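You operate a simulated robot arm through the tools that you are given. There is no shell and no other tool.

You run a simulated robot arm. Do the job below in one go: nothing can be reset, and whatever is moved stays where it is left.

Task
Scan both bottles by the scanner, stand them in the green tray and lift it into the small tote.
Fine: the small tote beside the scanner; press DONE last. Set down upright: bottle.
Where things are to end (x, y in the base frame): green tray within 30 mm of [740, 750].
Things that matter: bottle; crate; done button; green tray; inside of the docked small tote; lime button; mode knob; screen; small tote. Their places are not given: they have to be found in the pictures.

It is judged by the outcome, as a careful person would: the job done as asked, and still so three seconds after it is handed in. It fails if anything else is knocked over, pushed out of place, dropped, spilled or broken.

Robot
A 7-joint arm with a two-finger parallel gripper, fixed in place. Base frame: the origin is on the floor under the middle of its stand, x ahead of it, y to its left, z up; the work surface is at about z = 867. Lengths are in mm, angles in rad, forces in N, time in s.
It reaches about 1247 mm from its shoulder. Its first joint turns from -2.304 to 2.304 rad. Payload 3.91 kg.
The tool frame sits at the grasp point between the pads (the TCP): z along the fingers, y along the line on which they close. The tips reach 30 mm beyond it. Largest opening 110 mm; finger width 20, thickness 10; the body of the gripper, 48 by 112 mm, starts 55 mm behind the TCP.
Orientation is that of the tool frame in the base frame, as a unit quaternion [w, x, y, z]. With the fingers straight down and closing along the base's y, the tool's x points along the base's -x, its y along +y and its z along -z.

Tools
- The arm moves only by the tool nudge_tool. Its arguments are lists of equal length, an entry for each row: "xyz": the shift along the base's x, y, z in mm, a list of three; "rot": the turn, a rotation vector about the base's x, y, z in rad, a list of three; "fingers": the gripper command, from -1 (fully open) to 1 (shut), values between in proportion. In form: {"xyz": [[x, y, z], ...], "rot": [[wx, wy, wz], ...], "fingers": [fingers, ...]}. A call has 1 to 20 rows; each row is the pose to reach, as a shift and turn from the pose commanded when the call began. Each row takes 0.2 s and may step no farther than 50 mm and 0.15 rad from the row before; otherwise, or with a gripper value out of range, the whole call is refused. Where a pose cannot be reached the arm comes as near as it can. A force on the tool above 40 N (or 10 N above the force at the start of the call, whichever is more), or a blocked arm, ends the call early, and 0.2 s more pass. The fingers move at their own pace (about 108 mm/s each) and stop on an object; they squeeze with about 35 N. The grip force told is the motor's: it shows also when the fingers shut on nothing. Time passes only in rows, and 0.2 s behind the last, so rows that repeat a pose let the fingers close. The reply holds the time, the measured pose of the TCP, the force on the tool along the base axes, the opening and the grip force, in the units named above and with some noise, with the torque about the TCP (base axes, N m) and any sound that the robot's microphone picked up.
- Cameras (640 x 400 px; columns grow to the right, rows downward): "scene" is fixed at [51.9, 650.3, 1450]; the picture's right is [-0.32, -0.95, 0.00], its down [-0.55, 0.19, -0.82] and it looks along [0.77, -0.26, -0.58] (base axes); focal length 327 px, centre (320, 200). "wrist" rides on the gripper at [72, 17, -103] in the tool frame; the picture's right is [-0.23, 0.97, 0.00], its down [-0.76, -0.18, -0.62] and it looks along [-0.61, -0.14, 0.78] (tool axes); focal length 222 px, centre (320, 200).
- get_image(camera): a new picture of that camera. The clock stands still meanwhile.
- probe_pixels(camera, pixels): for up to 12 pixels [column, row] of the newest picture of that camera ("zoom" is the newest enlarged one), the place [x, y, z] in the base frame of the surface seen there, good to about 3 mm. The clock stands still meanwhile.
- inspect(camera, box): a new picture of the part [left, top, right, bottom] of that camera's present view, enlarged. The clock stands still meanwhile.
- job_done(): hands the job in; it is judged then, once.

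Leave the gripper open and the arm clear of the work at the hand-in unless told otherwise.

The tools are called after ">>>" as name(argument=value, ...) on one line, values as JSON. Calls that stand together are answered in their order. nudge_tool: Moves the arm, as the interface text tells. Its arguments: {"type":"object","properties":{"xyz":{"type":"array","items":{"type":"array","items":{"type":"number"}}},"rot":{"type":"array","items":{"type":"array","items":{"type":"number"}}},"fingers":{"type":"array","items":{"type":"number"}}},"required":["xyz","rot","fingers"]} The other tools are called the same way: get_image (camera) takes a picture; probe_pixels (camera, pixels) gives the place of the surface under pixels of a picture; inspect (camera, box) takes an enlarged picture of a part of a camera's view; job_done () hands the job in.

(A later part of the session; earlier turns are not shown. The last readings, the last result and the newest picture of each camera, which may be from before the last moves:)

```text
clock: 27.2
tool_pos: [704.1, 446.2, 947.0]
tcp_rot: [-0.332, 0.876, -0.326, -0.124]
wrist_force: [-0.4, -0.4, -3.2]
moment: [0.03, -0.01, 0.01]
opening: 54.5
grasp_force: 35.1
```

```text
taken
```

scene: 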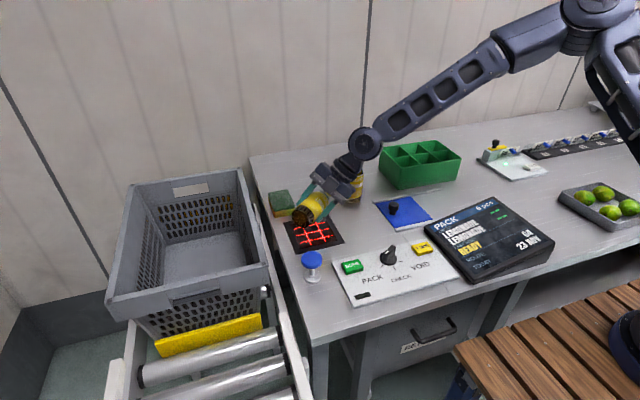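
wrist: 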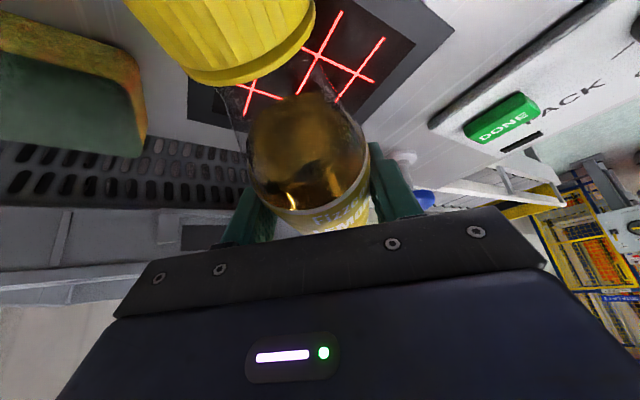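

No read on that side (hand leans toward −y). I roll back and to the other side by 30°.

>>> nudge_tool(xyz=[[0, 0, 0], [0, 0, 0], [0, 0, 0], [0, 0, 0], [0, 0, 0], [0, 0, 0], [0, 0, 0], [0, 0, 0], [0, 0, 0]], rot=[[-0.086, 0.099, 0], [-0.172, 0.198, 0], [-0.258, 0.297, 0], [-0.344, 0.395, 0], [-0.43, 0.494, 0], [-0.515, 0.593, 0], [-0.601, 0.692, 0], [-0.687, 0.79, 0], [-0.687, 0.79, 0]], fingers=[1, 1, 1, 1, 1, 1, 1, 1, 1])

>>> get_image(camera="scene")

>>> inspect(camera="scene", box=[260, 140, 420, 260])

```text
clock: 29.2
tool_pos: [704.8, 445.7, 946.9]
tcp_rot: [0.124, 0.821, -0.447, -0.332]
wrist_force: [0.2, 0.4, -3.3]
moment: [0.03, -0.01, 0.02]
opening: 54.4
grasp_force: 35.1
```

```text
taken
```

scene: 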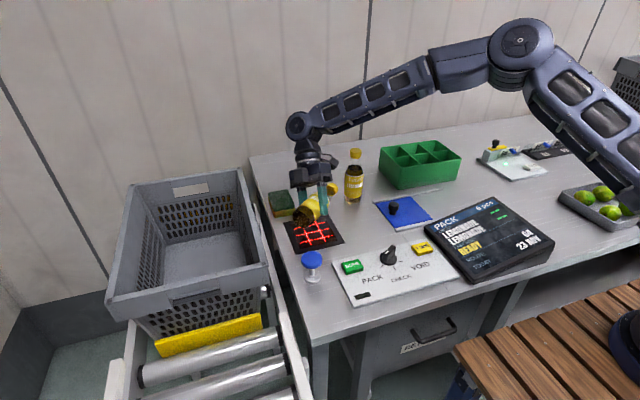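

```text
3.33 times, centred on (340, 200) of scene
```

zoom: 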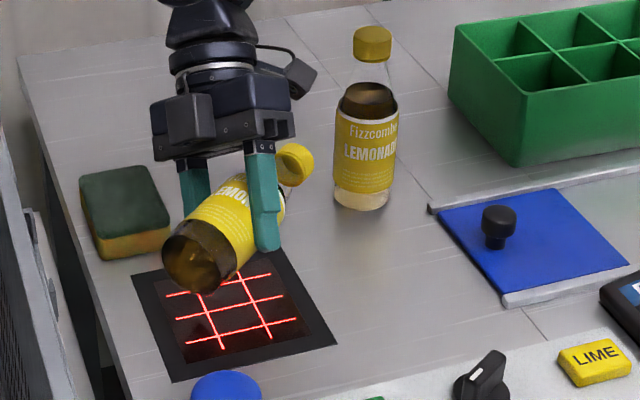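

No read yet either. The code bars may have to line up with the scan lines rather than lie diagonally. I roll back to level, then yaw the bottle −41° so its axis lies along y, over the window centre.

>>> nudge_tool(xyz=[[0, 0, 0], [0, 0, 0], [0, 0, 0], [0, 0, 0], [0, 0, 0]], rot=[[0.086, -0.099, 0], [0.172, -0.198, 0], [0.258, -0.297, 0], [0.344, -0.395, 0], [0.344, -0.395, 0]], fingers=[1, 1, 1, 1, 1])

>>> nudge_tool(xyz=[[0, 0, 0], [0, 0, 0], [0, 0, 0], [0, 0, 0], [0, 0, 0], [0, 0, -10], [0, 0, -20], [0, 0, -20]], rot=[[0, 0, -0.143], [0, 0, -0.286], [0, 0, -0.43], [0, 0, -0.573], [0, 0, -0.716], [0, 0, -0.716], [0, 0, -0.716], [0, 0, -0.716]], fingers=[1, 1, 1, 1, 1, 1, 1, 1])

>>> get_image(camera="scene")

>>> inspect(camera="scene", box=[260, 140, 420, 260])

```text
clock: 30.4
tool_pos: [705.1, 445.5, 946.4]
tcp_rot: [-0.108, 0.879, -0.399, -0.236]
wrist_force: [0.6, 0.1, -3.1]
moment: [0.01, 0.03, 0.04]
opening: 54.5
grasp_force: 34.3
```

```text
clock: 32.2
tool_pos: [704.7, 446.3, 925.9]
tcp_rot: [-0.184, 0.683, -0.683, -0.183]
wrist_force: [0.5, -0.4, -3.2]
moment: [0.0, 0.01, 0.01]
opening: 54.6
grasp_force: 34.9
```

```text
taken
```

scene: 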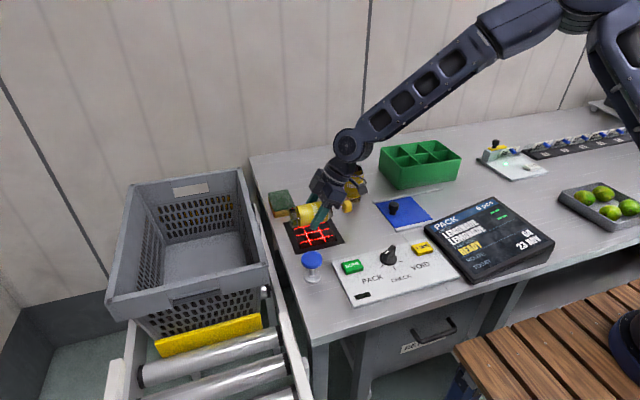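

```text
3.33 times, centred on (340, 200) of scene
```

zoom: 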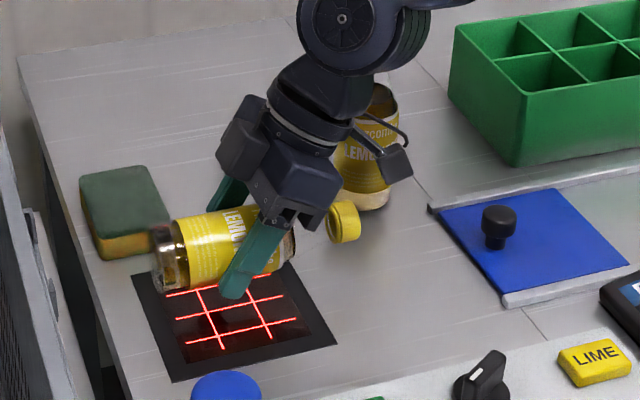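

No read with the aligned axis either. I look closely at the scanner glass and the panel for anything amiss.

>>> inspect(camera="scene", box=[280, 205, 348, 258])

>>> inspect(camera="wrist", box=[160, 0, 480, 220])

>>> inspect(camera="scene", box=[330, 225, 450, 300])

```text
7.55 times, centred on (314, 232) of scene
```

zoom: 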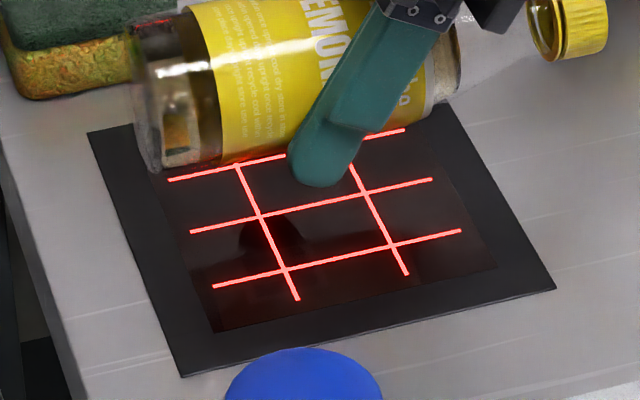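

```text
1.82 times, centred on (320, 110) of wrist
```

zoom: 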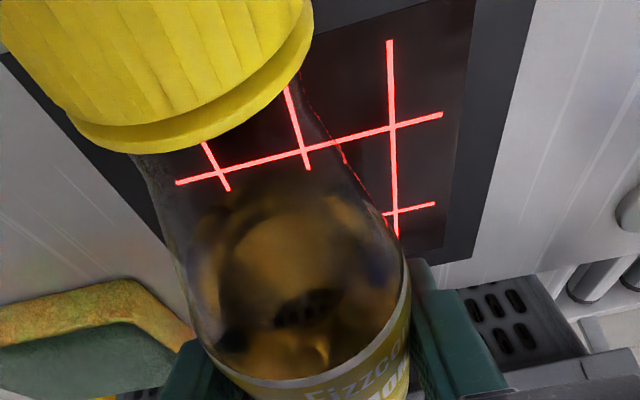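

```text
5.33 times, centred on (390, 262) of scene
```

zoom: 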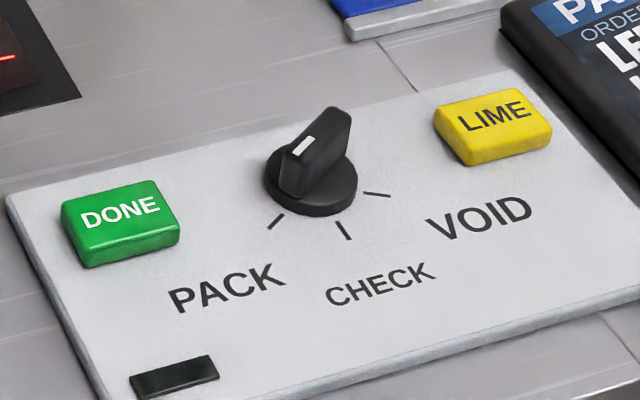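

The glass looks clean and the knob is at PACK. I'll dwell with small vertical moves over the window centre, listening for a beep.

>>> nudge_tool(xyz=[[-5, -5, 0], [-5, -5, -8], [-5, -5, -8], [-5, -5, -8], [-5, -5, -8], [-5, -5, -8], [-5, -5, 10], [-5, -5, 20], [-5, -5, 30], [-5, -5, 30], [-5, -5, 30], [-5, -5, 30], [-5, -5, 45], [-5, -5, 60], [-5, -5, 75], [-5, -5, 75], [-5, -5, 75], [-5, -5, 75]], rot=[[0, 0, 0], [0, 0, 0], [0, 0, 0], [0, 0, 0], [0, 0, 0], [0, 0, 0], [0, 0, 0], [0, 0, 0], [0, 0, 0], [0, 0, 0], [0, 0, 0], [0, 0, 0], [0, 0, 0], [0, 0, 0], [0, 0, 0], [0, 0, 0], [0, 0, 0], [0, 0, 0]], fingers=[1, 1, 1, 1, 1, 1, 1, 1, 1, 1, 1, 1, 1, 1, 1, 1, 1, 1])

>>> inspect(camera="scene", box=[430, 190, 558, 290])

>>> get_image(camera="scene")

```text
clock: 36.0
tool_pos: [699.0, 439.6, 1001.0]
tcp_rot: [-0.183, 0.683, -0.683, -0.183]
wrist_force: [0.5, 0.0, -3.5]
moment: [0.04, -0.01, -0.01]
opening: 54.5
grasp_force: 35.2
```

```text
4.00 times, centred on (494, 240) of scene
```

zoom: 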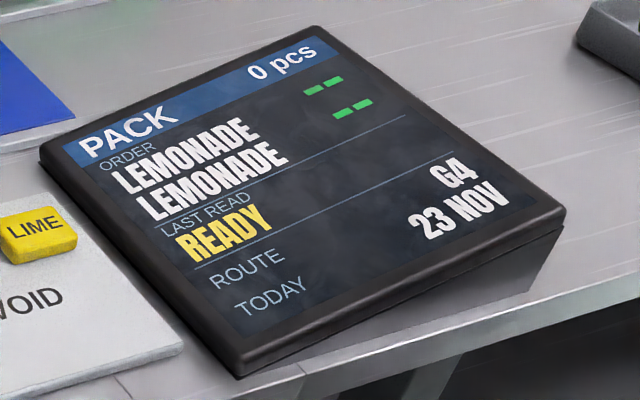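

```text
taken
```

scene: 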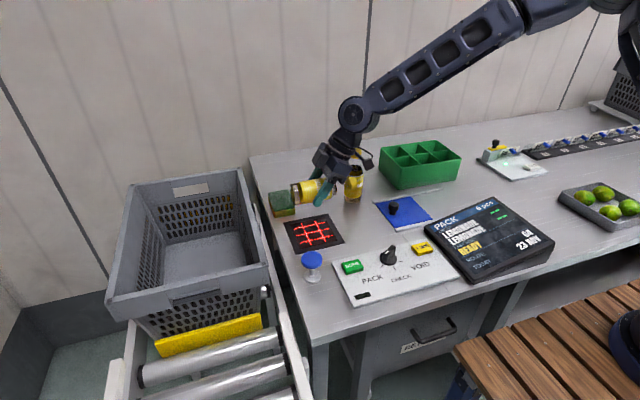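

Still nothing. To verify where the barcode is, I raise the bottle and roll it about its axis (y) by 60° so its underside turns toward the scene camera.

>>> nudge_tool(xyz=[[0, 0, 40], [0, 0, 80], [0, 0, 120], [0, 0, 120], [0, 0, 120], [0, 0, 120], [0, 0, 120], [0, 0, 120], [0, 0, 120], [0, 0, 120], [0, 0, 120]], rot=[[0, 0, 0], [0, 0, 0], [0, 0, 0], [0, 0.14, 0], [0, 0.28, 0], [0, 0.42, 0], [0, 0.56, 0], [0, 0.7, 0], [0, 0.84, 0], [0, 0.98, 0], [0, 1.1, 0]], fingers=[1, 1, 1, 1, 1, 1, 1, 1, 1, 1, 1])

>>> get_image(camera="scene")

>>> inspect(camera="scene", box=[260, 100, 400, 210])

```text
clock: 38.4
tool_pos: [700.6, 439.1, 1122.3]
tcp_rot: [-0.202, -0.485, 0.678, 0.515]
wrist_force: [-0.1, -0.4, -2.0]
moment: [-0.01, -0.03, -0.01]
opening: 54.6
grasp_force: 35.3
```

```text
taken
```

scene: 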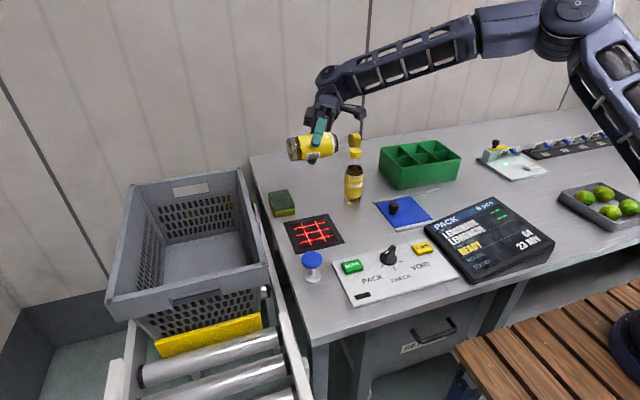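

```text
3.64 times, centred on (330, 155) of scene
```

zoom: 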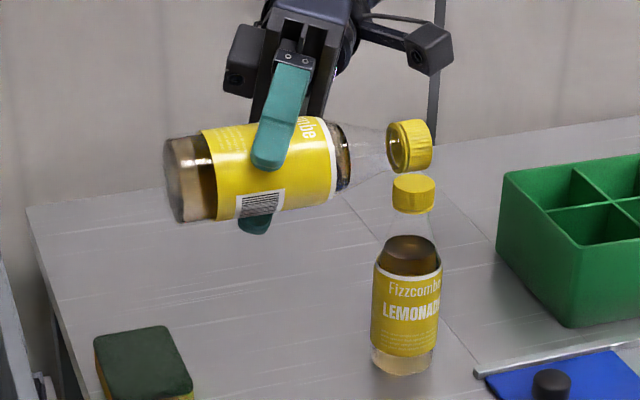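

The barcode is visible at zoom (262,205), on the side between the fingers. I zoom further to check its exact place and the direction of the bars.

>>> inspect(camera="scene", box=[284, 125, 348, 170])

>>> probe_pixels(camera="zoom", pixels=[[240, 290], [210, 285], [270, 280], [240, 275], [245, 305], [200, 200], [300, 230], [120, 250]])

```text
8.89 times, centred on (316, 148) of scene
```

zoom: 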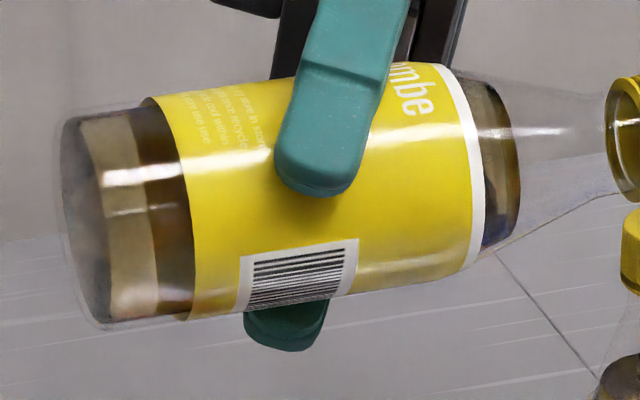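

```text
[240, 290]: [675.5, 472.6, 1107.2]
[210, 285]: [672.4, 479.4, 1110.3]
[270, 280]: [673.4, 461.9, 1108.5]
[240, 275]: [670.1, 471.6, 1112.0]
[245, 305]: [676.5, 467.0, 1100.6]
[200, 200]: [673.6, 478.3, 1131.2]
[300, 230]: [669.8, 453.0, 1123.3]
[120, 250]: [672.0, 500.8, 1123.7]
```

The barcode is exactly where expected (faces straight down in the level pose), bars parallel to the bottle axis. I'll unroll, then try the axis along x (yaw −90°) so that the three scan lines along y cross the bars.

>>> nudge_tool(xyz=[[0, 0, 0], [0, 0, 0], [0, 0, 0], [0, 0, 0], [0, 0, 0], [0, 0, 0], [0, 0, 0], [0, 0, 0]], rot=[[0, -0.14, 0], [0, -0.28, 0], [0, -0.42, 0], [0, -0.56, 0], [0, -0.7, 0], [0, -0.84, 0], [0, -0.98, 0], [0, -1.1, 0]], fingers=[1, 1, 1, 1, 1, 1, 1, 1])

>>> nudge_tool(xyz=[[0, 0, 0], [0, 0, 0], [0, 0, 0], [0, 0, 0], [-2, 2, 0], [-4, 4, 0], [-6, 6, 0], [-8, 8, 0], [-10, 10, 0], [-10, 10, 0], [-10, 10, 0], [-10, 10, -40], [-10, 10, -80], [-10, 10, -110], [-10, 10, -140], [-10, 10, -170], [-10, 10, -185], [-10, 10, -185], [-10, 10, -185]], rot=[[0, 0, -0.143], [0, 0, -0.286], [0, 0, -0.428], [0, 0, -0.571], [0, 0, -0.714], [0, 0, -0.857], [0, 0, -1.0], [0, 0, -1.142], [0, 0, -1.285], [0, 0, -1.428], [0, 0, -1.571], [0, 0, -1.571], [0, 0, -1.571], [0, 0, -1.571], [0, 0, -1.571], [0, 0, -1.571], [0, 0, -1.571], [0, 0, -1.571], [0, 0, -1.571]], fingers=[1, 1, 1, 1, 1, 1, 1, 1, 1, 1, 1, 1, 1, 1, 1, 1, 1, 1, 1])

>>> get_image(camera="scene")

>>> inspect(camera="scene", box=[260, 140, 420, 260])

```text
clock: 40.2
tool_pos: [699.8, 440.3, 1122.1]
tcp_rot: [0.184, -0.683, 0.683, 0.182]
wrist_force: [0.9, 0.1, -3.4]
moment: [0.05, -0.01, 0.05]
opening: 54.6
grasp_force: 34.6
```

```text
clock: 44.2
tool_pos: [686.4, 450.5, 935.7]
tcp_rot: [0.258, 0.0, 0.966, 0.0]
wrist_force: [-0.8, 0.3, -4.5]
moment: [0.01, 0.01, -0.01]
opening: 54.6
grasp_force: 34.7
```

```text
taken
```

scene: 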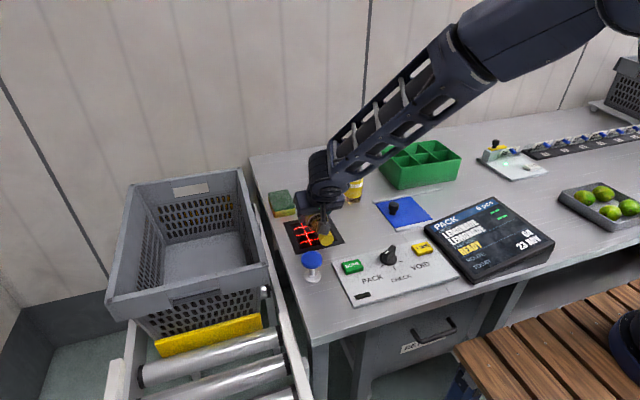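

```text
3.33 times, centred on (340, 200) of scene
```

zoom: 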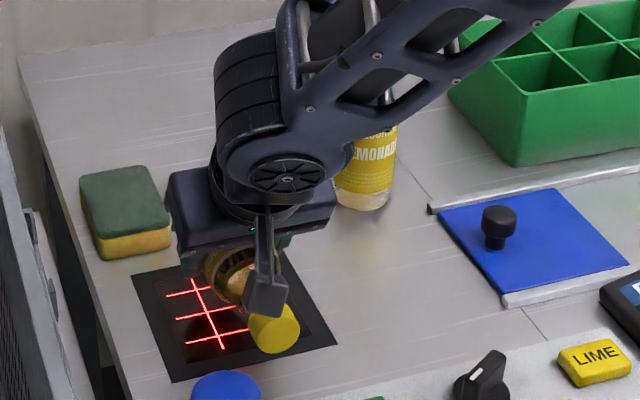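

No read at code height ≈908. I go closer, to TCP z≈908 (tips ≈ 15 mm above the glass), dwell, and sweep a bit in y and x.

>>> nudge_tool(xyz=[[0, 0, -10], [0, 0, -20], [0, 0, -27], [0, 0, -27], [0, 0, -27], [0, 10, -25], [0, 20, -25], [0, 28, -25], [0, 15, -25], [0, 0, -25], [0, -12, -25], [0, -24, -25], [0, -12, -20], [10, 0, -15], [20, 0, -15], [10, 0, -15], [-5, 0, -15], [-15, 0, -15], [-25, 0, -15], [0, 0, -10]], rot=[[0, 0, 0], [0, 0, 0], [0, 0, 0], [0, 0, 0], [0, 0, 0], [0, 0, 0], [0, 0, 0], [0, 0, 0], [0, 0, 0], [0, 0, 0], [0, 0, 0], [0, 0, 0], [0, 0, 0], [0, 0, 0], [0, 0, 0], [0, 0, 0], [0, 0, 0], [0, 0, 0], [0, 0, 0], [0, 0, 0]], fingers=[1, 1, 1, 1, 1, 1, 1, 1, 1, 1, 1, 1, 1, 1, 1, 1, 1, 1, 1, 1])

>>> inspect(camera="scene", box=[430, 190, 558, 290])

```text
clock: 48.4
tool_pos: [689.6, 450.3, 927.2]
tcp_rot: [0.259, 0.0, 0.966, 0.0]
wrist_force: [-0.4, -0.3, -2.6]
moment: [-0.05, 0.0, -0.01]
opening: 54.8
grasp_force: 35.1
```

```text
4.00 times, centred on (494, 240) of scene
```

zoom: 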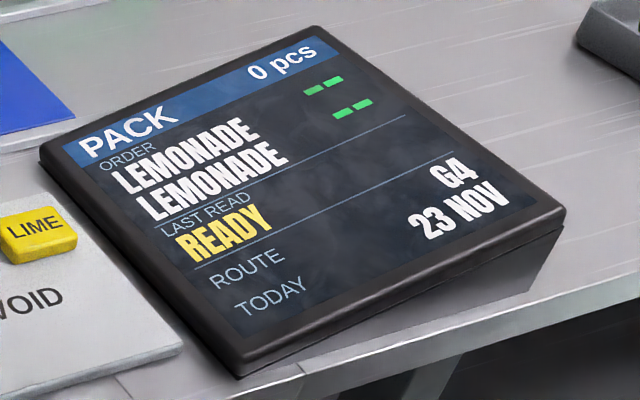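

Not read. I'll do a slow vertical sweep upward over the window centre with the code facing down, covering larger distances (up to ~290 mm).

>>> nudge_tool(xyz=[[0, 0, 12], [0, 0, 24], [0, 0, 36], [0, 0, 48], [0, 0, 60], [0, 0, 72], [0, 0, 84], [0, 0, 96], [0, 0, 108], [0, 0, 120], [0, 0, 132], [0, 0, 144], [0, 0, 156], [0, 0, 168], [0, 0, 180], [0, 0, 192], [0, 0, 204], [0, 0, 216], [0, 0, 228], [0, 0, 240]], rot=[[0, 0, 0], [0, 0, 0], [0, 0, 0], [0, 0, 0], [0, 0, 0], [0, 0, 0], [0, 0, 0], [0, 0, 0], [0, 0, 0], [0, 0, 0], [0, 0, 0], [0, 0, 0], [0, 0, 0], [0, 0, 0], [0, 0, 0], [0, 0, 0], [0, 0, 0], [0, 0, 0], [0, 0, 0], [0, 0, 0]], fingers=[1, 1, 1, 1, 1, 1, 1, 1, 1, 1, 1, 1, 1, 1, 1, 1, 1, 1, 1, 1])

>>> get_image(camera="scene")

>>> get_image(camera="wrist")

>>> inspect(camera="scene", box=[280, 205, 348, 258])

```text
clock: 52.6
tool_pos: [689.9, 450.1, 1166.8]
tcp_rot: [0.259, 0.0, 0.966, 0.0]
wrist_force: [-0.4, -0.9, -3.7]
moment: [0.02, -0.02, -0.02]
opening: 54.5
grasp_force: 34.8
```

```text
taken
```

scene: 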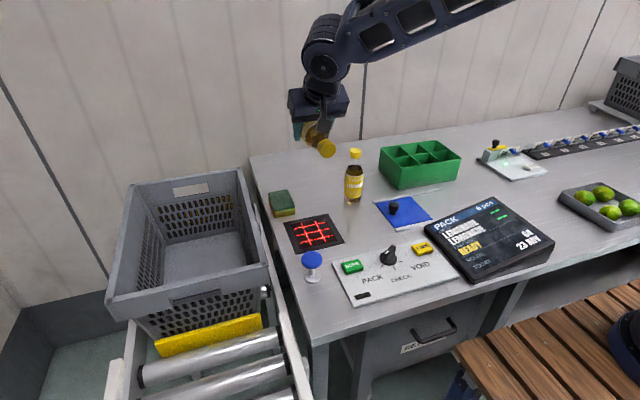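

```text
taken
```

wrist: 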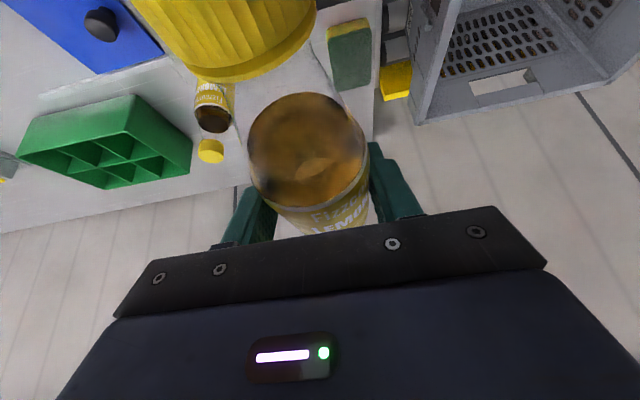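

```text
7.55 times, centred on (314, 232) of scene
```

zoom: 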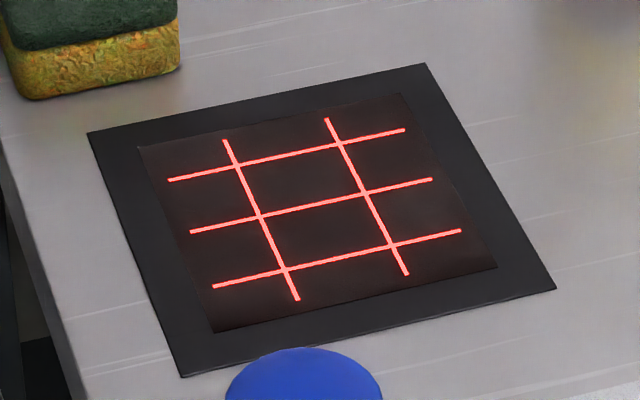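

Nothing at any distance. Perhaps it needs a longer still moment. I descend to TCP z≈940 and hold completely still for 3 s.

>>> nudge_tool(xyz=[[-2, 0, -45], [-2, 0, -90], [-2, 0, -135], [-2, 0, -180], [-2, 0, -225], [-2, 0, -225], [-2, 0, -225], [-2, 0, -225], [-2, 0, -225], [-2, 0, -225], [-2, 0, -225], [-2, 0, -225], [-2, 0, -225], [-2, 0, -225], [-2, 0, -225], [-2, 0, -225], [-2, 0, -225], [-2, 0, -225], [-2, 0, -225], [-2, 0, -225]], rot=[[0, 0, 0], [0, 0, 0], [0, 0, 0], [0, 0, 0], [0, 0, 0], [0, 0, 0], [0, 0, 0], [0, 0, 0], [0, 0, 0], [0, 0, 0], [0, 0, 0], [0, 0, 0], [0, 0, 0], [0, 0, 0], [0, 0, 0], [0, 0, 0], [0, 0, 0], [0, 0, 0], [0, 0, 0], [0, 0, 0]], fingers=[1, 1, 1, 1, 1, 1, 1, 1, 1, 1, 1, 1, 1, 1, 1, 1, 1, 1, 1, 1])

>>> get_image(camera="scene")

>>> get_image(camera="wrist")

```text
clock: 56.8
tool_pos: [688.0, 448.3, 944.1]
tcp_rot: [0.259, 0.0, 0.966, 0.0]
wrist_force: [0.3, 0.4, -3.1]
moment: [0.04, -0.03, -0.05]
opening: 54.2
grasp_force: 35.2
```

```text
taken
```

scene: 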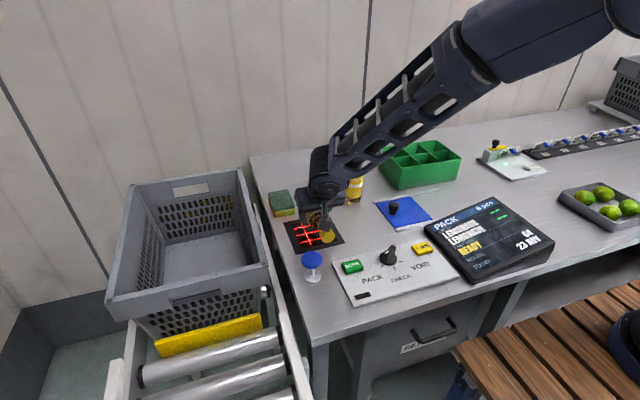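

```text
taken
```

wrist: 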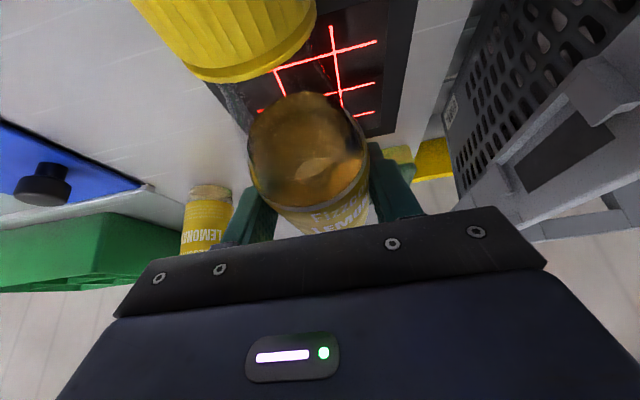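

Held 3 s with no read. I'll try nearly touching: lower slowly to TCP z≈899 (tips ≈ 6–8 mm above the glass).

>>> nudge_tool(xyz=[[0, 2, -10], [0, 2, -20], [0, 2, -28], [0, 2, -34], [0, 2, -38], [0, 2, -41], [0, 2, -43], [0, 2, -43], [0, 2, -43], [0, 2, -43], [0, 2, -43]], rot=[[0, 0, 0], [0, 0, 0], [0, 0, 0], [0, 0, 0], [0, 0, 0], [0, 0, 0], [0, 0, 0], [0, 0, 0], [0, 0, 0], [0, 0, 0], [0, 0, 0]], fingers=[1, 1, 1, 1, 1, 1, 1, 1, 1, 1, 1])

>>> inspect(camera="scene", box=[260, 140, 420, 260])

>>> inspect(camera="scene", box=[400, 180, 640, 330])

```text
clock: 59.2
tool_pos: [686.8, 451.7, 899.8]
tcp_rot: [0.259, 0.0, 0.966, 0.0]
wrist_force: [-0.6, -0.2, -3.6]
moment: [-0.02, -0.01, 0.0]
opening: 54.5
grasp_force: 34.8
```

```text
3.33 times, centred on (340, 200) of scene
```

zoom: 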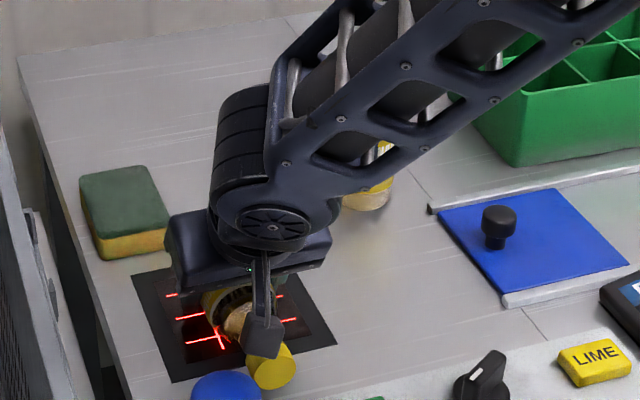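

```text
2.67 times, centred on (520, 255) of scene
```

zoom: 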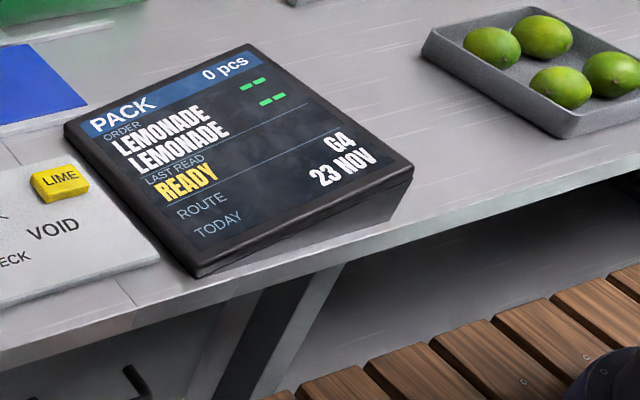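

Still nothing, though geometry covers everything. I'll examine the knob and screen more closely at high zoom, as the scanner may be in a wrong state.

>>> inspect(camera="scene", box=[366, 236, 414, 272])

>>> inspect(camera="scene", box=[430, 195, 510, 260])

>>> inspect(camera="scene", box=[480, 195, 560, 260])

>>> inspect(camera="scene", box=[100, 240, 340, 400])

```text
11.11 times, centred on (390, 254) of scene
```

zoom: 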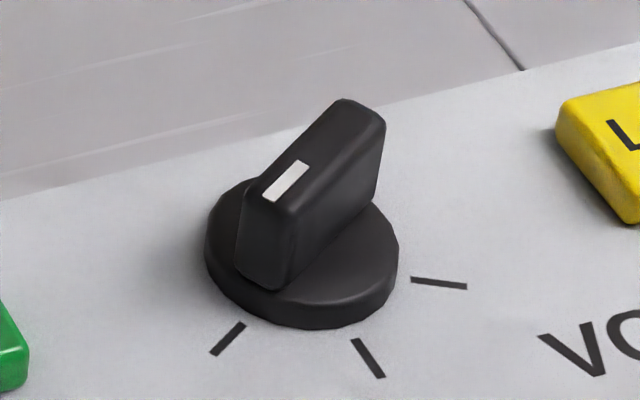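

```text
6.15 times, centred on (470, 228) of scene
```

zoom: 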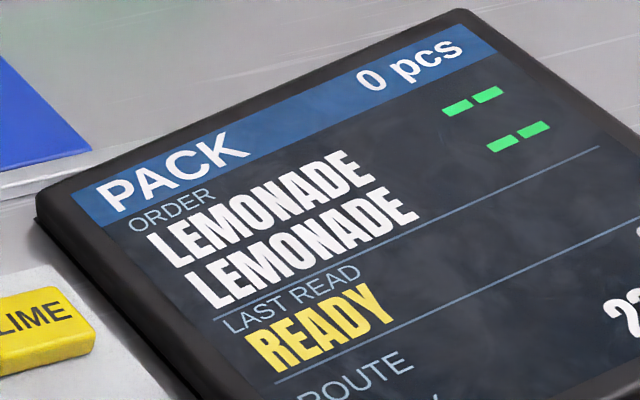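

```text
6.15 times, centred on (520, 228) of scene
```

zoom: 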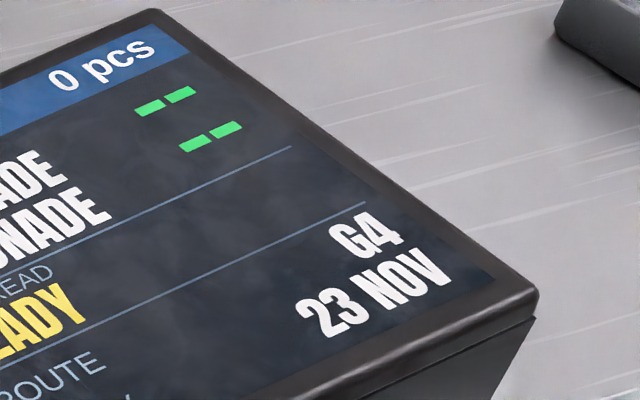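

```text
2.50 times, centred on (220, 320) of scene
```

zoom: 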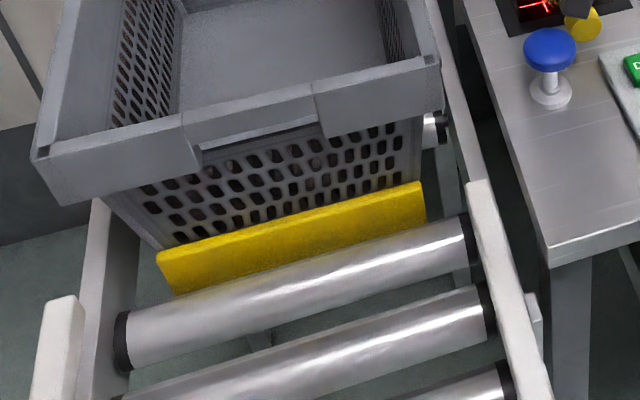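

The knob is at PACK, and the tote is docked behind its yellow stop. Maybe a straight-on presentation is the problem; I'll try ±20° rolls with a 1 s hold at each.

>>> nudge_tool(xyz=[[0, 0, 20], [0, 0, 35], [0, 0, 35], [0, 0, 35], [0, 0, 35], [0, 0, 35], [0, 0, 35], [0, 0, 35], [0, 0, 35], [0, 0, 35], [0, 0, 35], [0, 0, 35], [0, 0, 35], [0, 0, 35], [0, 0, 35], [0, 0, 35], [0, 0, 35], [0, 0, 35], [0, 0, 35], [0, 0, 35]], rot=[[0, 0, 0], [0.12, 0, 0], [0.24, 0, 0], [0.35, 0, 0], [0.35, 0, 0], [0.35, 0, 0], [0.35, 0, 0], [0.35, 0, 0], [0.24, 0, 0], [0.12, 0, 0], [0, 0, 0], [-0.12, 0, 0], [-0.24, 0, 0], [-0.35, 0, 0], [-0.35, 0, 0], [-0.35, 0, 0], [-0.35, 0, 0], [-0.24, 0, 0], [-0.12, 0, 0], [0, 0, 0]], fingers=[1, 1, 1, 1, 1, 1, 1, 1, 1, 1, 1, 1, 1, 1, 1, 1, 1, 1, 1, 1])

>>> nudge_tool(xyz=[[0, 0, 20], [0, 0, 20], [0, 0, 20], [0, 0, 20], [0, 0, 20], [0, 0, 20], [0, 0, 20], [0, 0, 20], [0, 0, 20], [0, 0, 20], [0, 0, 20], [0, 0, 20], [0, 0, 20], [0, 0, 20], [0, 0, 20], [0, 0, 20], [0, 0, 20], [0, 0, 20], [0, 0, 20]], rot=[[0, 0.12, 0], [0, 0.24, 0], [0, 0.35, 0], [0, 0.35, 0], [0, 0.35, 0], [0, 0.35, 0], [0, 0.35, 0], [0, 0.24, 0], [0, 0.12, 0], [0, 0, 0], [0, -0.12, 0], [0, -0.24, 0], [0, -0.35, 0], [0, -0.35, 0], [0, -0.35, 0], [0, -0.35, 0], [0, -0.24, 0], [0, -0.12, 0], [0, 0, 0]], fingers=[1, 1, 1, 1, 1, 1, 1, 1, 1, 1, 1, 1, 1, 1, 1, 1, 1, 1, 1])

>>> get_image(camera="scene")

```text
clock: 63.4
tool_pos: [687.5, 453.5, 933.9]
tcp_rot: [0.258, 0.0, 0.966, 0.0]
wrist_force: [-0.5, 0.5, -3.5]
moment: [-0.06, -0.03, -0.01]
opening: 54.5
grasp_force: 35.0
```

```text
clock: 67.4
tool_pos: [685.0, 454.0, 954.0]
tcp_rot: [0.259, -0.001, 0.966, 0.0]
wrist_force: [-0.8, 0.9, -3.9]
moment: [-0.05, -0.09, -0.03]
opening: 54.4
grasp_force: 34.9
```

```text
taken
```

scene: 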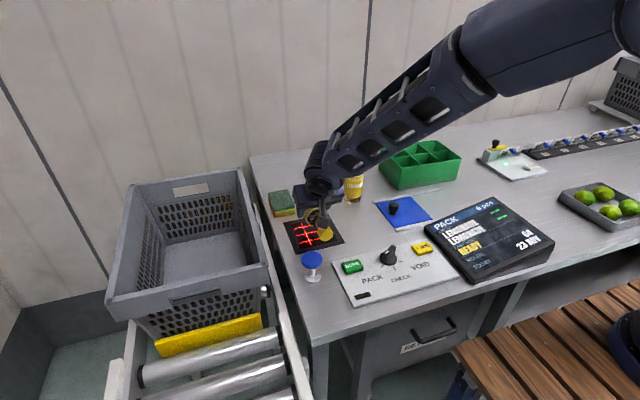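

No read again. One possible cause: my fingers flank the code closely. I'll set the bottle down upright again and re-grip it by the cap, far from the code. First raise, and yaw back to the original azimuth.

>>> nudge_tool(xyz=[[0, 0, 40], [0, 0, 80], [0, 0, 120], [0, 0, 150], [0, 0, 150], [0, 0, 150], [0, 0, 150], [0, 0, 150], [0, 0, 150], [0, 0, 150], [0, 0, 150], [0, 0, 150], [0, 0, 150], [0, 0, 150], [0, 0, 150], [0, 0, 150], [0, 0, 150], [0, 0, 150], [0, 0, 150]], rot=[[0, 0, 0], [0, 0, 0], [0, 0, 0.1], [0, 0, 0.24], [0, 0, 0.38], [0, 0, 0.52], [0, 0, 0.66], [0, 0, 0.8], [0, 0, 0.94], [0, 0, 1.08], [0, 0, 1.22], [0, 0, 1.36], [0, 0, 1.5], [0, 0, 1.64], [0, 0, 1.78], [0, 0, 1.92], [0, 0, 2.06], [0, 0, 2.2], [0, 0, 2.2866]], fingers=[1, 1, 1, 1, 1, 1, 1, 1, 1, 1, 1, 1, 1, 1, 1, 1, 1, 1, 1])

>>> nudge_tool(xyz=[[0, 0, 0], [0, 0, 0], [0, 0, 0], [0, 0, 0], [0, 0, 0], [0, 0, 0], [0, 0, 0], [0, 0, 0], [0, 0, 0], [0, 0, 0], [0, 0, 0], [0, 0, 0]], rot=[[-0.1, -0.087, 0], [-0.2, -0.174, 0], [-0.3, -0.26, 0], [-0.4, -0.347, 0], [-0.5, -0.434, 0], [-0.6, -0.521, 0], [-0.7, -0.608, 0], [-0.8, -0.694, 0], [-0.9, -0.781, 0], [-1.0, -0.868, 0], [-1.1, -0.955, 0], [-1.186, -1.03, 0]], fingers=[1, 1, 1, 1, 1, 1, 1, 1, 1, 1, 1, 1])

>>> get_image(camera="scene")

```text
clock: 71.4
tool_pos: [686.9, 452.5, 1104.6]
tcp_rot: [-0.108, 0.879, -0.399, -0.236]
wrist_force: [-0.8, -0.3, -4.0]
moment: [-0.03, 0.01, 0.01]
opening: 54.5
grasp_force: 35.0
```

```text
clock: 74.0
tool_pos: [686.5, 452.1, 1104.4]
tcp_rot: [0.207, 0.788, -0.358, 0.456]
wrist_force: [0.5, -1.5, -2.8]
moment: [0.0, 0.02, 0.01]
opening: 54.6
grasp_force: 35.4
```

```text
taken
```

scene: 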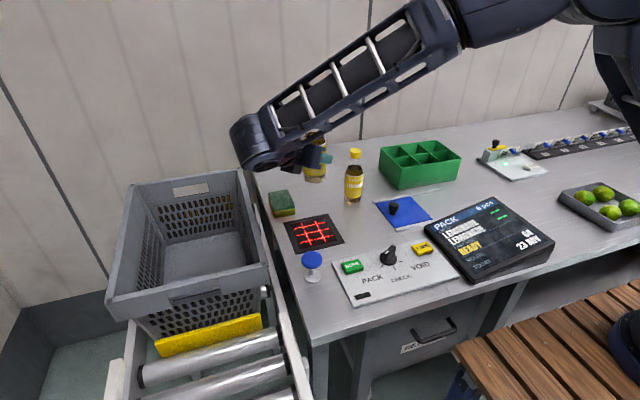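

Upright again. I carry it back to its original spot (647,298) at z≈968, then lower.

>>> nudge_tool(xyz=[[-6, -25, -10], [-13, -51, -30], [-20, -77, -55], [-26, -103, -80], [-33, -129, -105], [-39, -153, -125], [-39, -153, -140], [-39, -153, -155], [-39, -153, -165], [-39, -153, -172], [-39, -153, -172]], rot=[[0, 0, 0], [0, 0, 0], [0, 0, 0], [0, 0, 0], [0, 0, 0], [0, 0, 0], [0, 0, 0], [0, 0, 0], [0, 0, 0], [0, 0, 0], [0, 0, 0]], fingers=[1, 1, 1, 1, 1, 1, 1, 1, 1, 1, 1])

>>> inspect(camera="scene", box=[300, 150, 460, 250])

```text
clock: 76.4
tool_pos: [648.5, 299.3, 929.6]
tcp_rot: [0.207, 0.789, -0.359, 0.454]
wrist_force: [-0.6, 0.1, -3.1]
moment: [-0.01, 0.05, 0.0]
opening: 54.4
grasp_force: 35.2
```

```text
4.00 times, centred on (380, 200) of scene
```

zoom: 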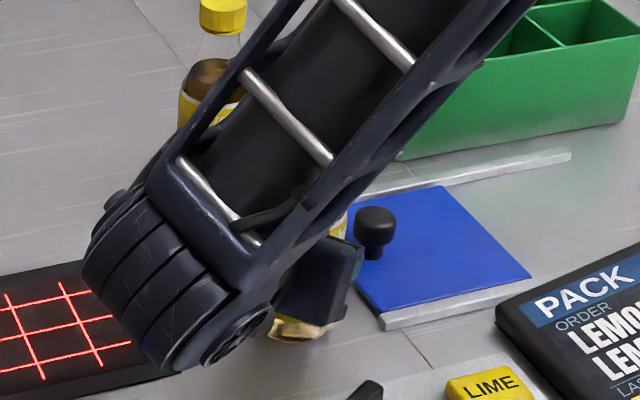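

Still hanging by about 4 mm. I lower in small steps to touch down.

>>> nudge_tool(xyz=[[0, 0, -1.5], [0, 0, -3], [0, 0, -4], [0, 0, -4]], rot=[[0, 0, 0], [0, 0, 0], [0, 0, 0], [0, 0, 0]], fingers=[1, 1, 1, 1])

```text
clock: 77.4
tool_pos: [647.2, 300.2, 927.3]
tcp_rot: [0.207, 0.789, -0.359, 0.454]
wrist_force: [0.9, 0.5, -2.8]
moment: [0.01, 0.02, -0.01]
opening: 54.3
grasp_force: 35.1
```

>>> nudge_tool(xyz=[[0, 0, -1], [0, 0, -2], [0, 0, -2]], rot=[[0, 0, 0], [0, 0, 0], [0, 0, 0]], fingers=[1, 1, 1])

```text
clock: 78.2
tool_pos: [650.3, 298.6, 926.8]
tcp_rot: [0.207, 0.788, -0.36, 0.455]
wrist_force: [-2.0, -5.0, 36.1]
moment: [-0.38, 0.06, 0.18]
opening: 54.7
grasp_force: 35.1
```

Touched down (36 N). I relieve by 1 mm and open the fingers gradually.

>>> nudge_tool(xyz=[[0, 0, 1], [0, 0, 1], [0, 0, 1], [0, 0, 1], [0, 0, 1], [0, 0, 1]], rot=[[0, 0, 0], [0, 0, 0], [0, 0, 0], [0, 0, 0], [0, 0, 0], [0, 0, 0]], fingers=[1, 0.0, -0.1, -0.3, -0.7, -1])

>>> get_image(camera="wrist")

```text
clock: 79.6
tool_pos: [648.5, 299.1, 925.8]
tcp_rot: [0.208, 0.788, -0.359, 0.455]
wrist_force: [1.2, -0.3, 0.3]
moment: [0.0, 0.0, -0.02]
opening: 109.8
grasp_force: 0.1
```

```text
taken
```

wrist: 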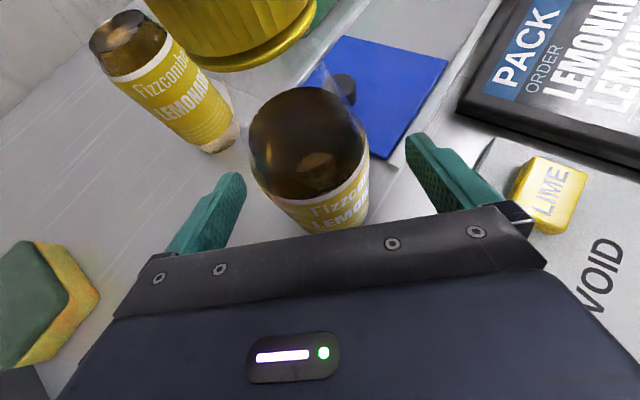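

Bottle 1 stands upright again. I back out along the finger direction, then rise.

>>> nudge_tool(xyz=[[-9, 10, 8], [-18, 21, 16], [-36, 42, 32], [-55, 63, 48], [-74, 85, 65], [-80, 92, 110], [-80, 92, 155], [-80, 92, 195]], rot=[[0, 0, 0], [0, 0, 0], [0, 0, 0], [0, 0, 0], [0, 0, 0], [0, 0, 0], [0, 0, 0], [0, 0, 0]], fingers=[-1, -1, -1, -1, -1, -1, -1, -1])

>>> get_image(camera="scene")

>>> get_image(camera="wrist")

```text
clock: 81.4
tool_pos: [569.6, 392.7, 1122.1]
tcp_rot: [0.208, 0.788, -0.359, 0.455]
wrist_force: [0.5, 0.6, -0.2]
moment: [-0.06, -0.01, -0.05]
opening: 110.2
grasp_force: 0.1
```

```text
taken
```

scene: 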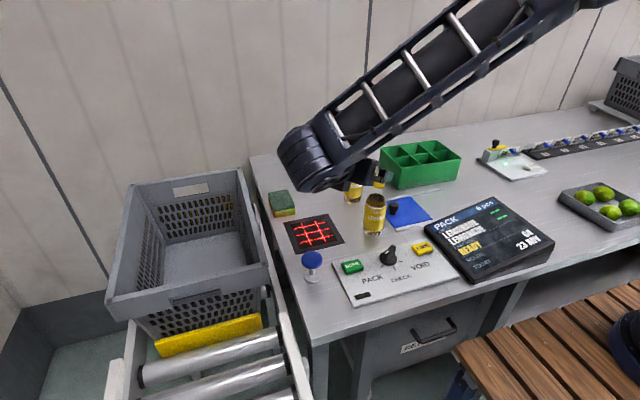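

```text
taken
```

wrist: 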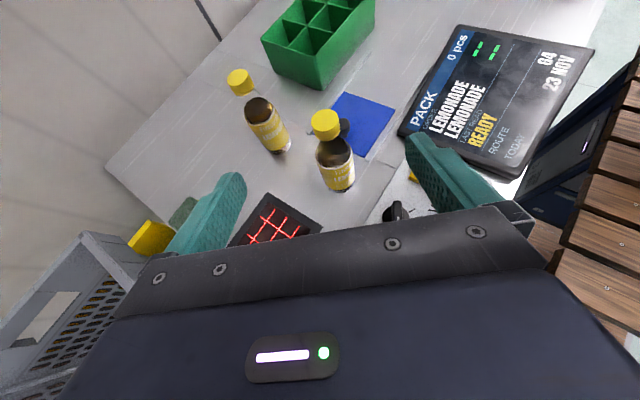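

Both bottles stand. I probe the caps to get their centres.

>>> probe_pixels(camera="wrist", pixels=[[325, 118], [318, 118], [333, 118], [325, 114], [325, 123], [325, 133], [237, 75], [232, 76], [244, 76], [238, 72], [238, 80], [336, 170]])

>>> inspect(camera="wrist", box=[210, 50, 370, 200])

```text
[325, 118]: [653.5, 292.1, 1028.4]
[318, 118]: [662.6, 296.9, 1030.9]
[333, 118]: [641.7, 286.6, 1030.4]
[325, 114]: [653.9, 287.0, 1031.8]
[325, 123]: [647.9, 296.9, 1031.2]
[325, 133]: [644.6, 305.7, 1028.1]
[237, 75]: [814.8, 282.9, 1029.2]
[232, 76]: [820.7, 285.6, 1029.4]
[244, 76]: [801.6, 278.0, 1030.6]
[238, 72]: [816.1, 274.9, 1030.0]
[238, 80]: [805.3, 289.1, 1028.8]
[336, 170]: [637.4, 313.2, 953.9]
```

```text
2.67 times, centred on (290, 125) of wrist
```

zoom: 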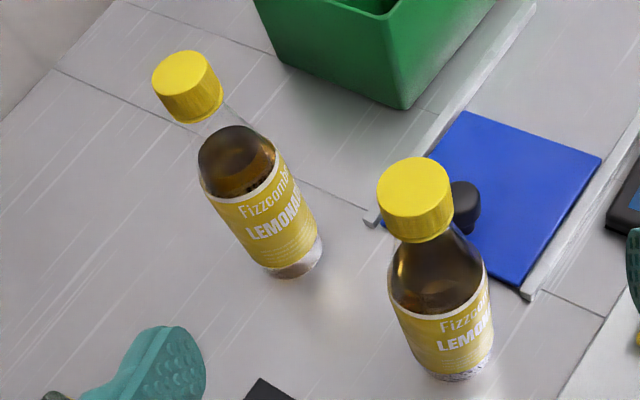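

Bottle 1's cap centre ≈ (649,296.5), bottle 2's ≈ (811,285.5). I swing the tool back to straight down while moving above bottle 1 at z≈1125, then yaw −90° so the fingers close along the code direction.

>>> nudge_tool(xyz=[[10, -12, 3], [20, -24, 3], [30, -36, 3], [40, -48, 3], [50, -60, 3], [60, -72, 3], [70, -84, 3], [79, -96, 3]], rot=[[0.099, 0.086, 0], [0.198, 0.172, 0], [0.297, 0.258, 0], [0.395, 0.344, 0], [0.494, 0.43, 0], [0.593, 0.515, 0], [0.692, 0.601, 0], [0.79, 0.687, 0]], fingers=[-1, -1, -1, -1, -1, -1, -1, -1])

>>> nudge_tool(xyz=[[0, 0, 0], [0, 0, 0], [0, 0, 0], [0, 0, 0], [0, 0, 0], [0, 0, 0], [0, 0, 0], [0, 0, 0], [0, 0, 0], [0, 0, 0], [0, 0, 0], [0, 0, 0]], rot=[[0, 0, -0.143], [0, 0, -0.286], [0, 0, -0.428], [0, 0, -0.571], [0, 0, -0.714], [0, 0, -0.857], [0, 0, -1.0], [0, 0, -1.142], [0, 0, -1.285], [0, 0, -1.428], [0, 0, -1.571], [0, 0, -1.571]], fingers=[-1, -1, -1, -1, -1, -1, -1, -1, -1, -1, -1, -1])

>>> get_image(camera="wrist")

>>> get_image(camera="scene")

```text
clock: 83.2
tool_pos: [645.6, 295.7, 1125.2]
tcp_rot: [0.0, 0.91, -0.414, -0.001]
wrist_force: [0.0, 0.3, -0.3]
moment: [-0.03, -0.04, -0.01]
opening: 109.9
grasp_force: 0.0
```

```text
clock: 85.8
tool_pos: [646.9, 295.1, 1124.9]
tcp_rot: [0.0, -0.351, 0.937, 0.001]
wrist_force: [0.3, -0.2, -0.3]
moment: [0.01, 0.01, 0.0]
opening: 110.0
grasp_force: 0.1
```

```text
taken
```

wrist: 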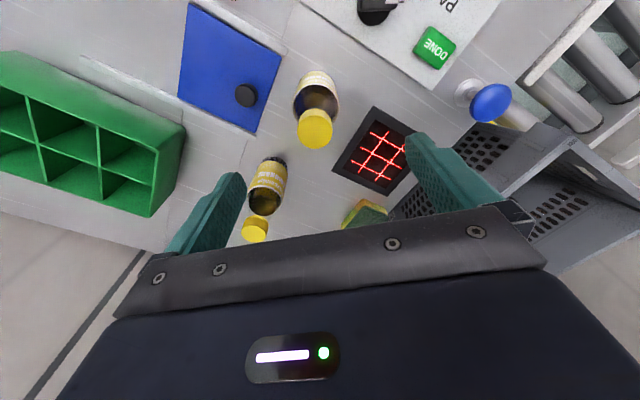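

```text
taken
```

scene: 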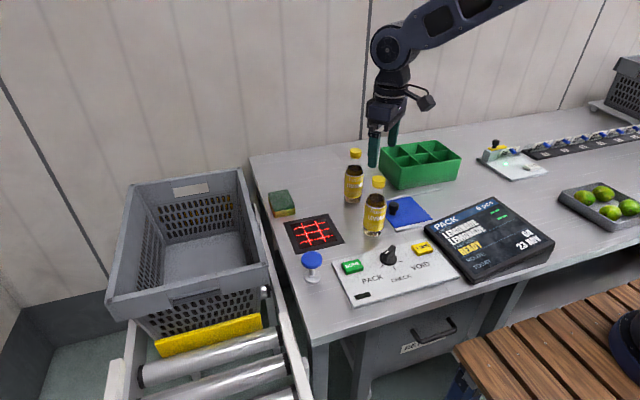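

The tool is straight down above bottle 1. I zoom on its cap in the wrist view and probe to centre precisely.

>>> inspect(camera="wrist", box=[270, 60, 370, 160])

>>> probe_pixels(camera="wrist", pixels=[[315, 130], [303, 130], [328, 130], [315, 120], [315, 142], [308, 124], [323, 138], [255, 228], [246, 228], [265, 228]])

```text
4.00 times, centred on (320, 110) of wrist
```

zoom: 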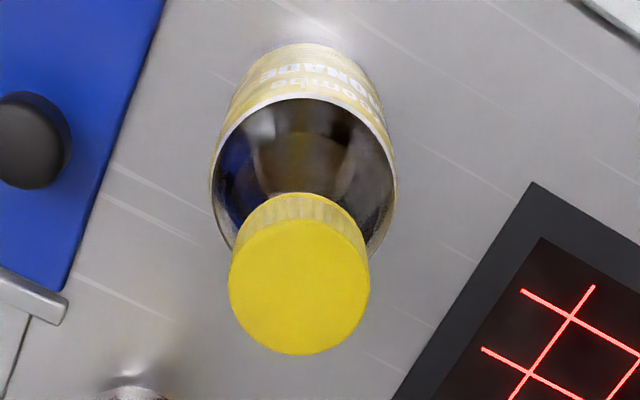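

```text
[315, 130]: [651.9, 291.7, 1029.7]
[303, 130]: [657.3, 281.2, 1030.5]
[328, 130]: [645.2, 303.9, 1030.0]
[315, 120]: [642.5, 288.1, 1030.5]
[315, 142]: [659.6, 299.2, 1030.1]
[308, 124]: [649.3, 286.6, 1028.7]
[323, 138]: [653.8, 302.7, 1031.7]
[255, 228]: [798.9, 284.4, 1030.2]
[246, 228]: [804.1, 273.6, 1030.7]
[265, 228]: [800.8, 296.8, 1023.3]
```

Cap centre ≈ (651,292.5). I shift (+4,−2.6) and lower to z≈1060 first, fingers open, and look again.

>>> nudge_tool(xyz=[[4, -2.6, -20], [4, -2.6, -40], [4, -2.6, -65], [4, -2.6, -65]], rot=[[0, 0, 0], [0, 0, 0], [0, 0, 0], [0, 0, 0]], fingers=[-1, -1, -1, -1])

>>> get_image(camera="wrist")

```text
clock: 86.8
tool_pos: [651.6, 291.2, 1059.7]
tcp_rot: [0.0, -0.35, 0.937, -0.001]
wrist_force: [-0.7, -0.5, 0.9]
moment: [-0.01, 0.0, -0.01]
opening: 109.8
grasp_force: 0.1
```

```text
taken
```

wrist: 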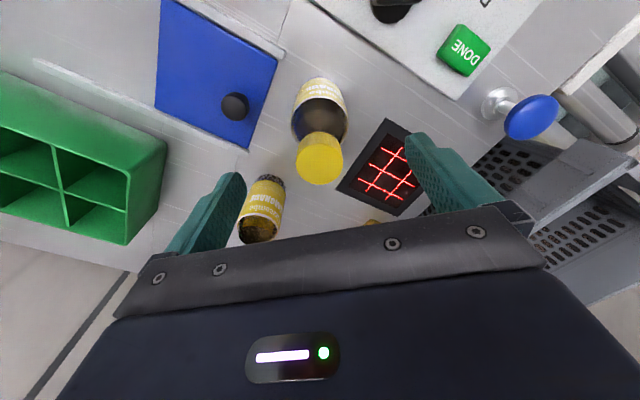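

The cap is centred. I lower 45 mm more so the pads straddle the cap, and close.

>>> nudge_tool(xyz=[[0, 0, -15], [0, 0, -30], [0, 0, -45], [0, 0, -45], [0, 0, -45], [0, 0, -45], [0, 0, -45], [0, 0, -45], [0, 0, -45]], rot=[[0, 0, 0], [0, 0, 0], [0, 0, 0], [0, 0, 0], [0, 0, 0], [0, 0, 0], [0, 0, 0], [0, 0, 0], [0, 0, 0]], fingers=[-1, -1, -1, -1, -0.3, 0.1, 0.35, 0.7, 1])

>>> get_image(camera="wrist")

```text
clock: 88.8
tool_pos: [652.2, 291.3, 1013.9]
tcp_rot: [0.0, -0.35, 0.937, 0.0]
wrist_force: [1.6, -0.2, 0.7]
moment: [-0.04, -0.12, -0.02]
opening: 35.9
grasp_force: 34.5
```

```text
taken
```

wrist: 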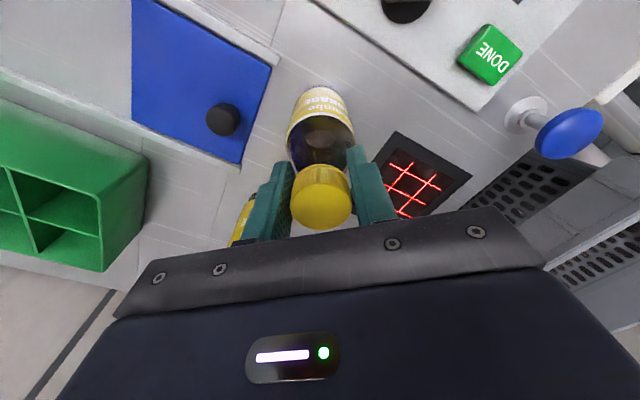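

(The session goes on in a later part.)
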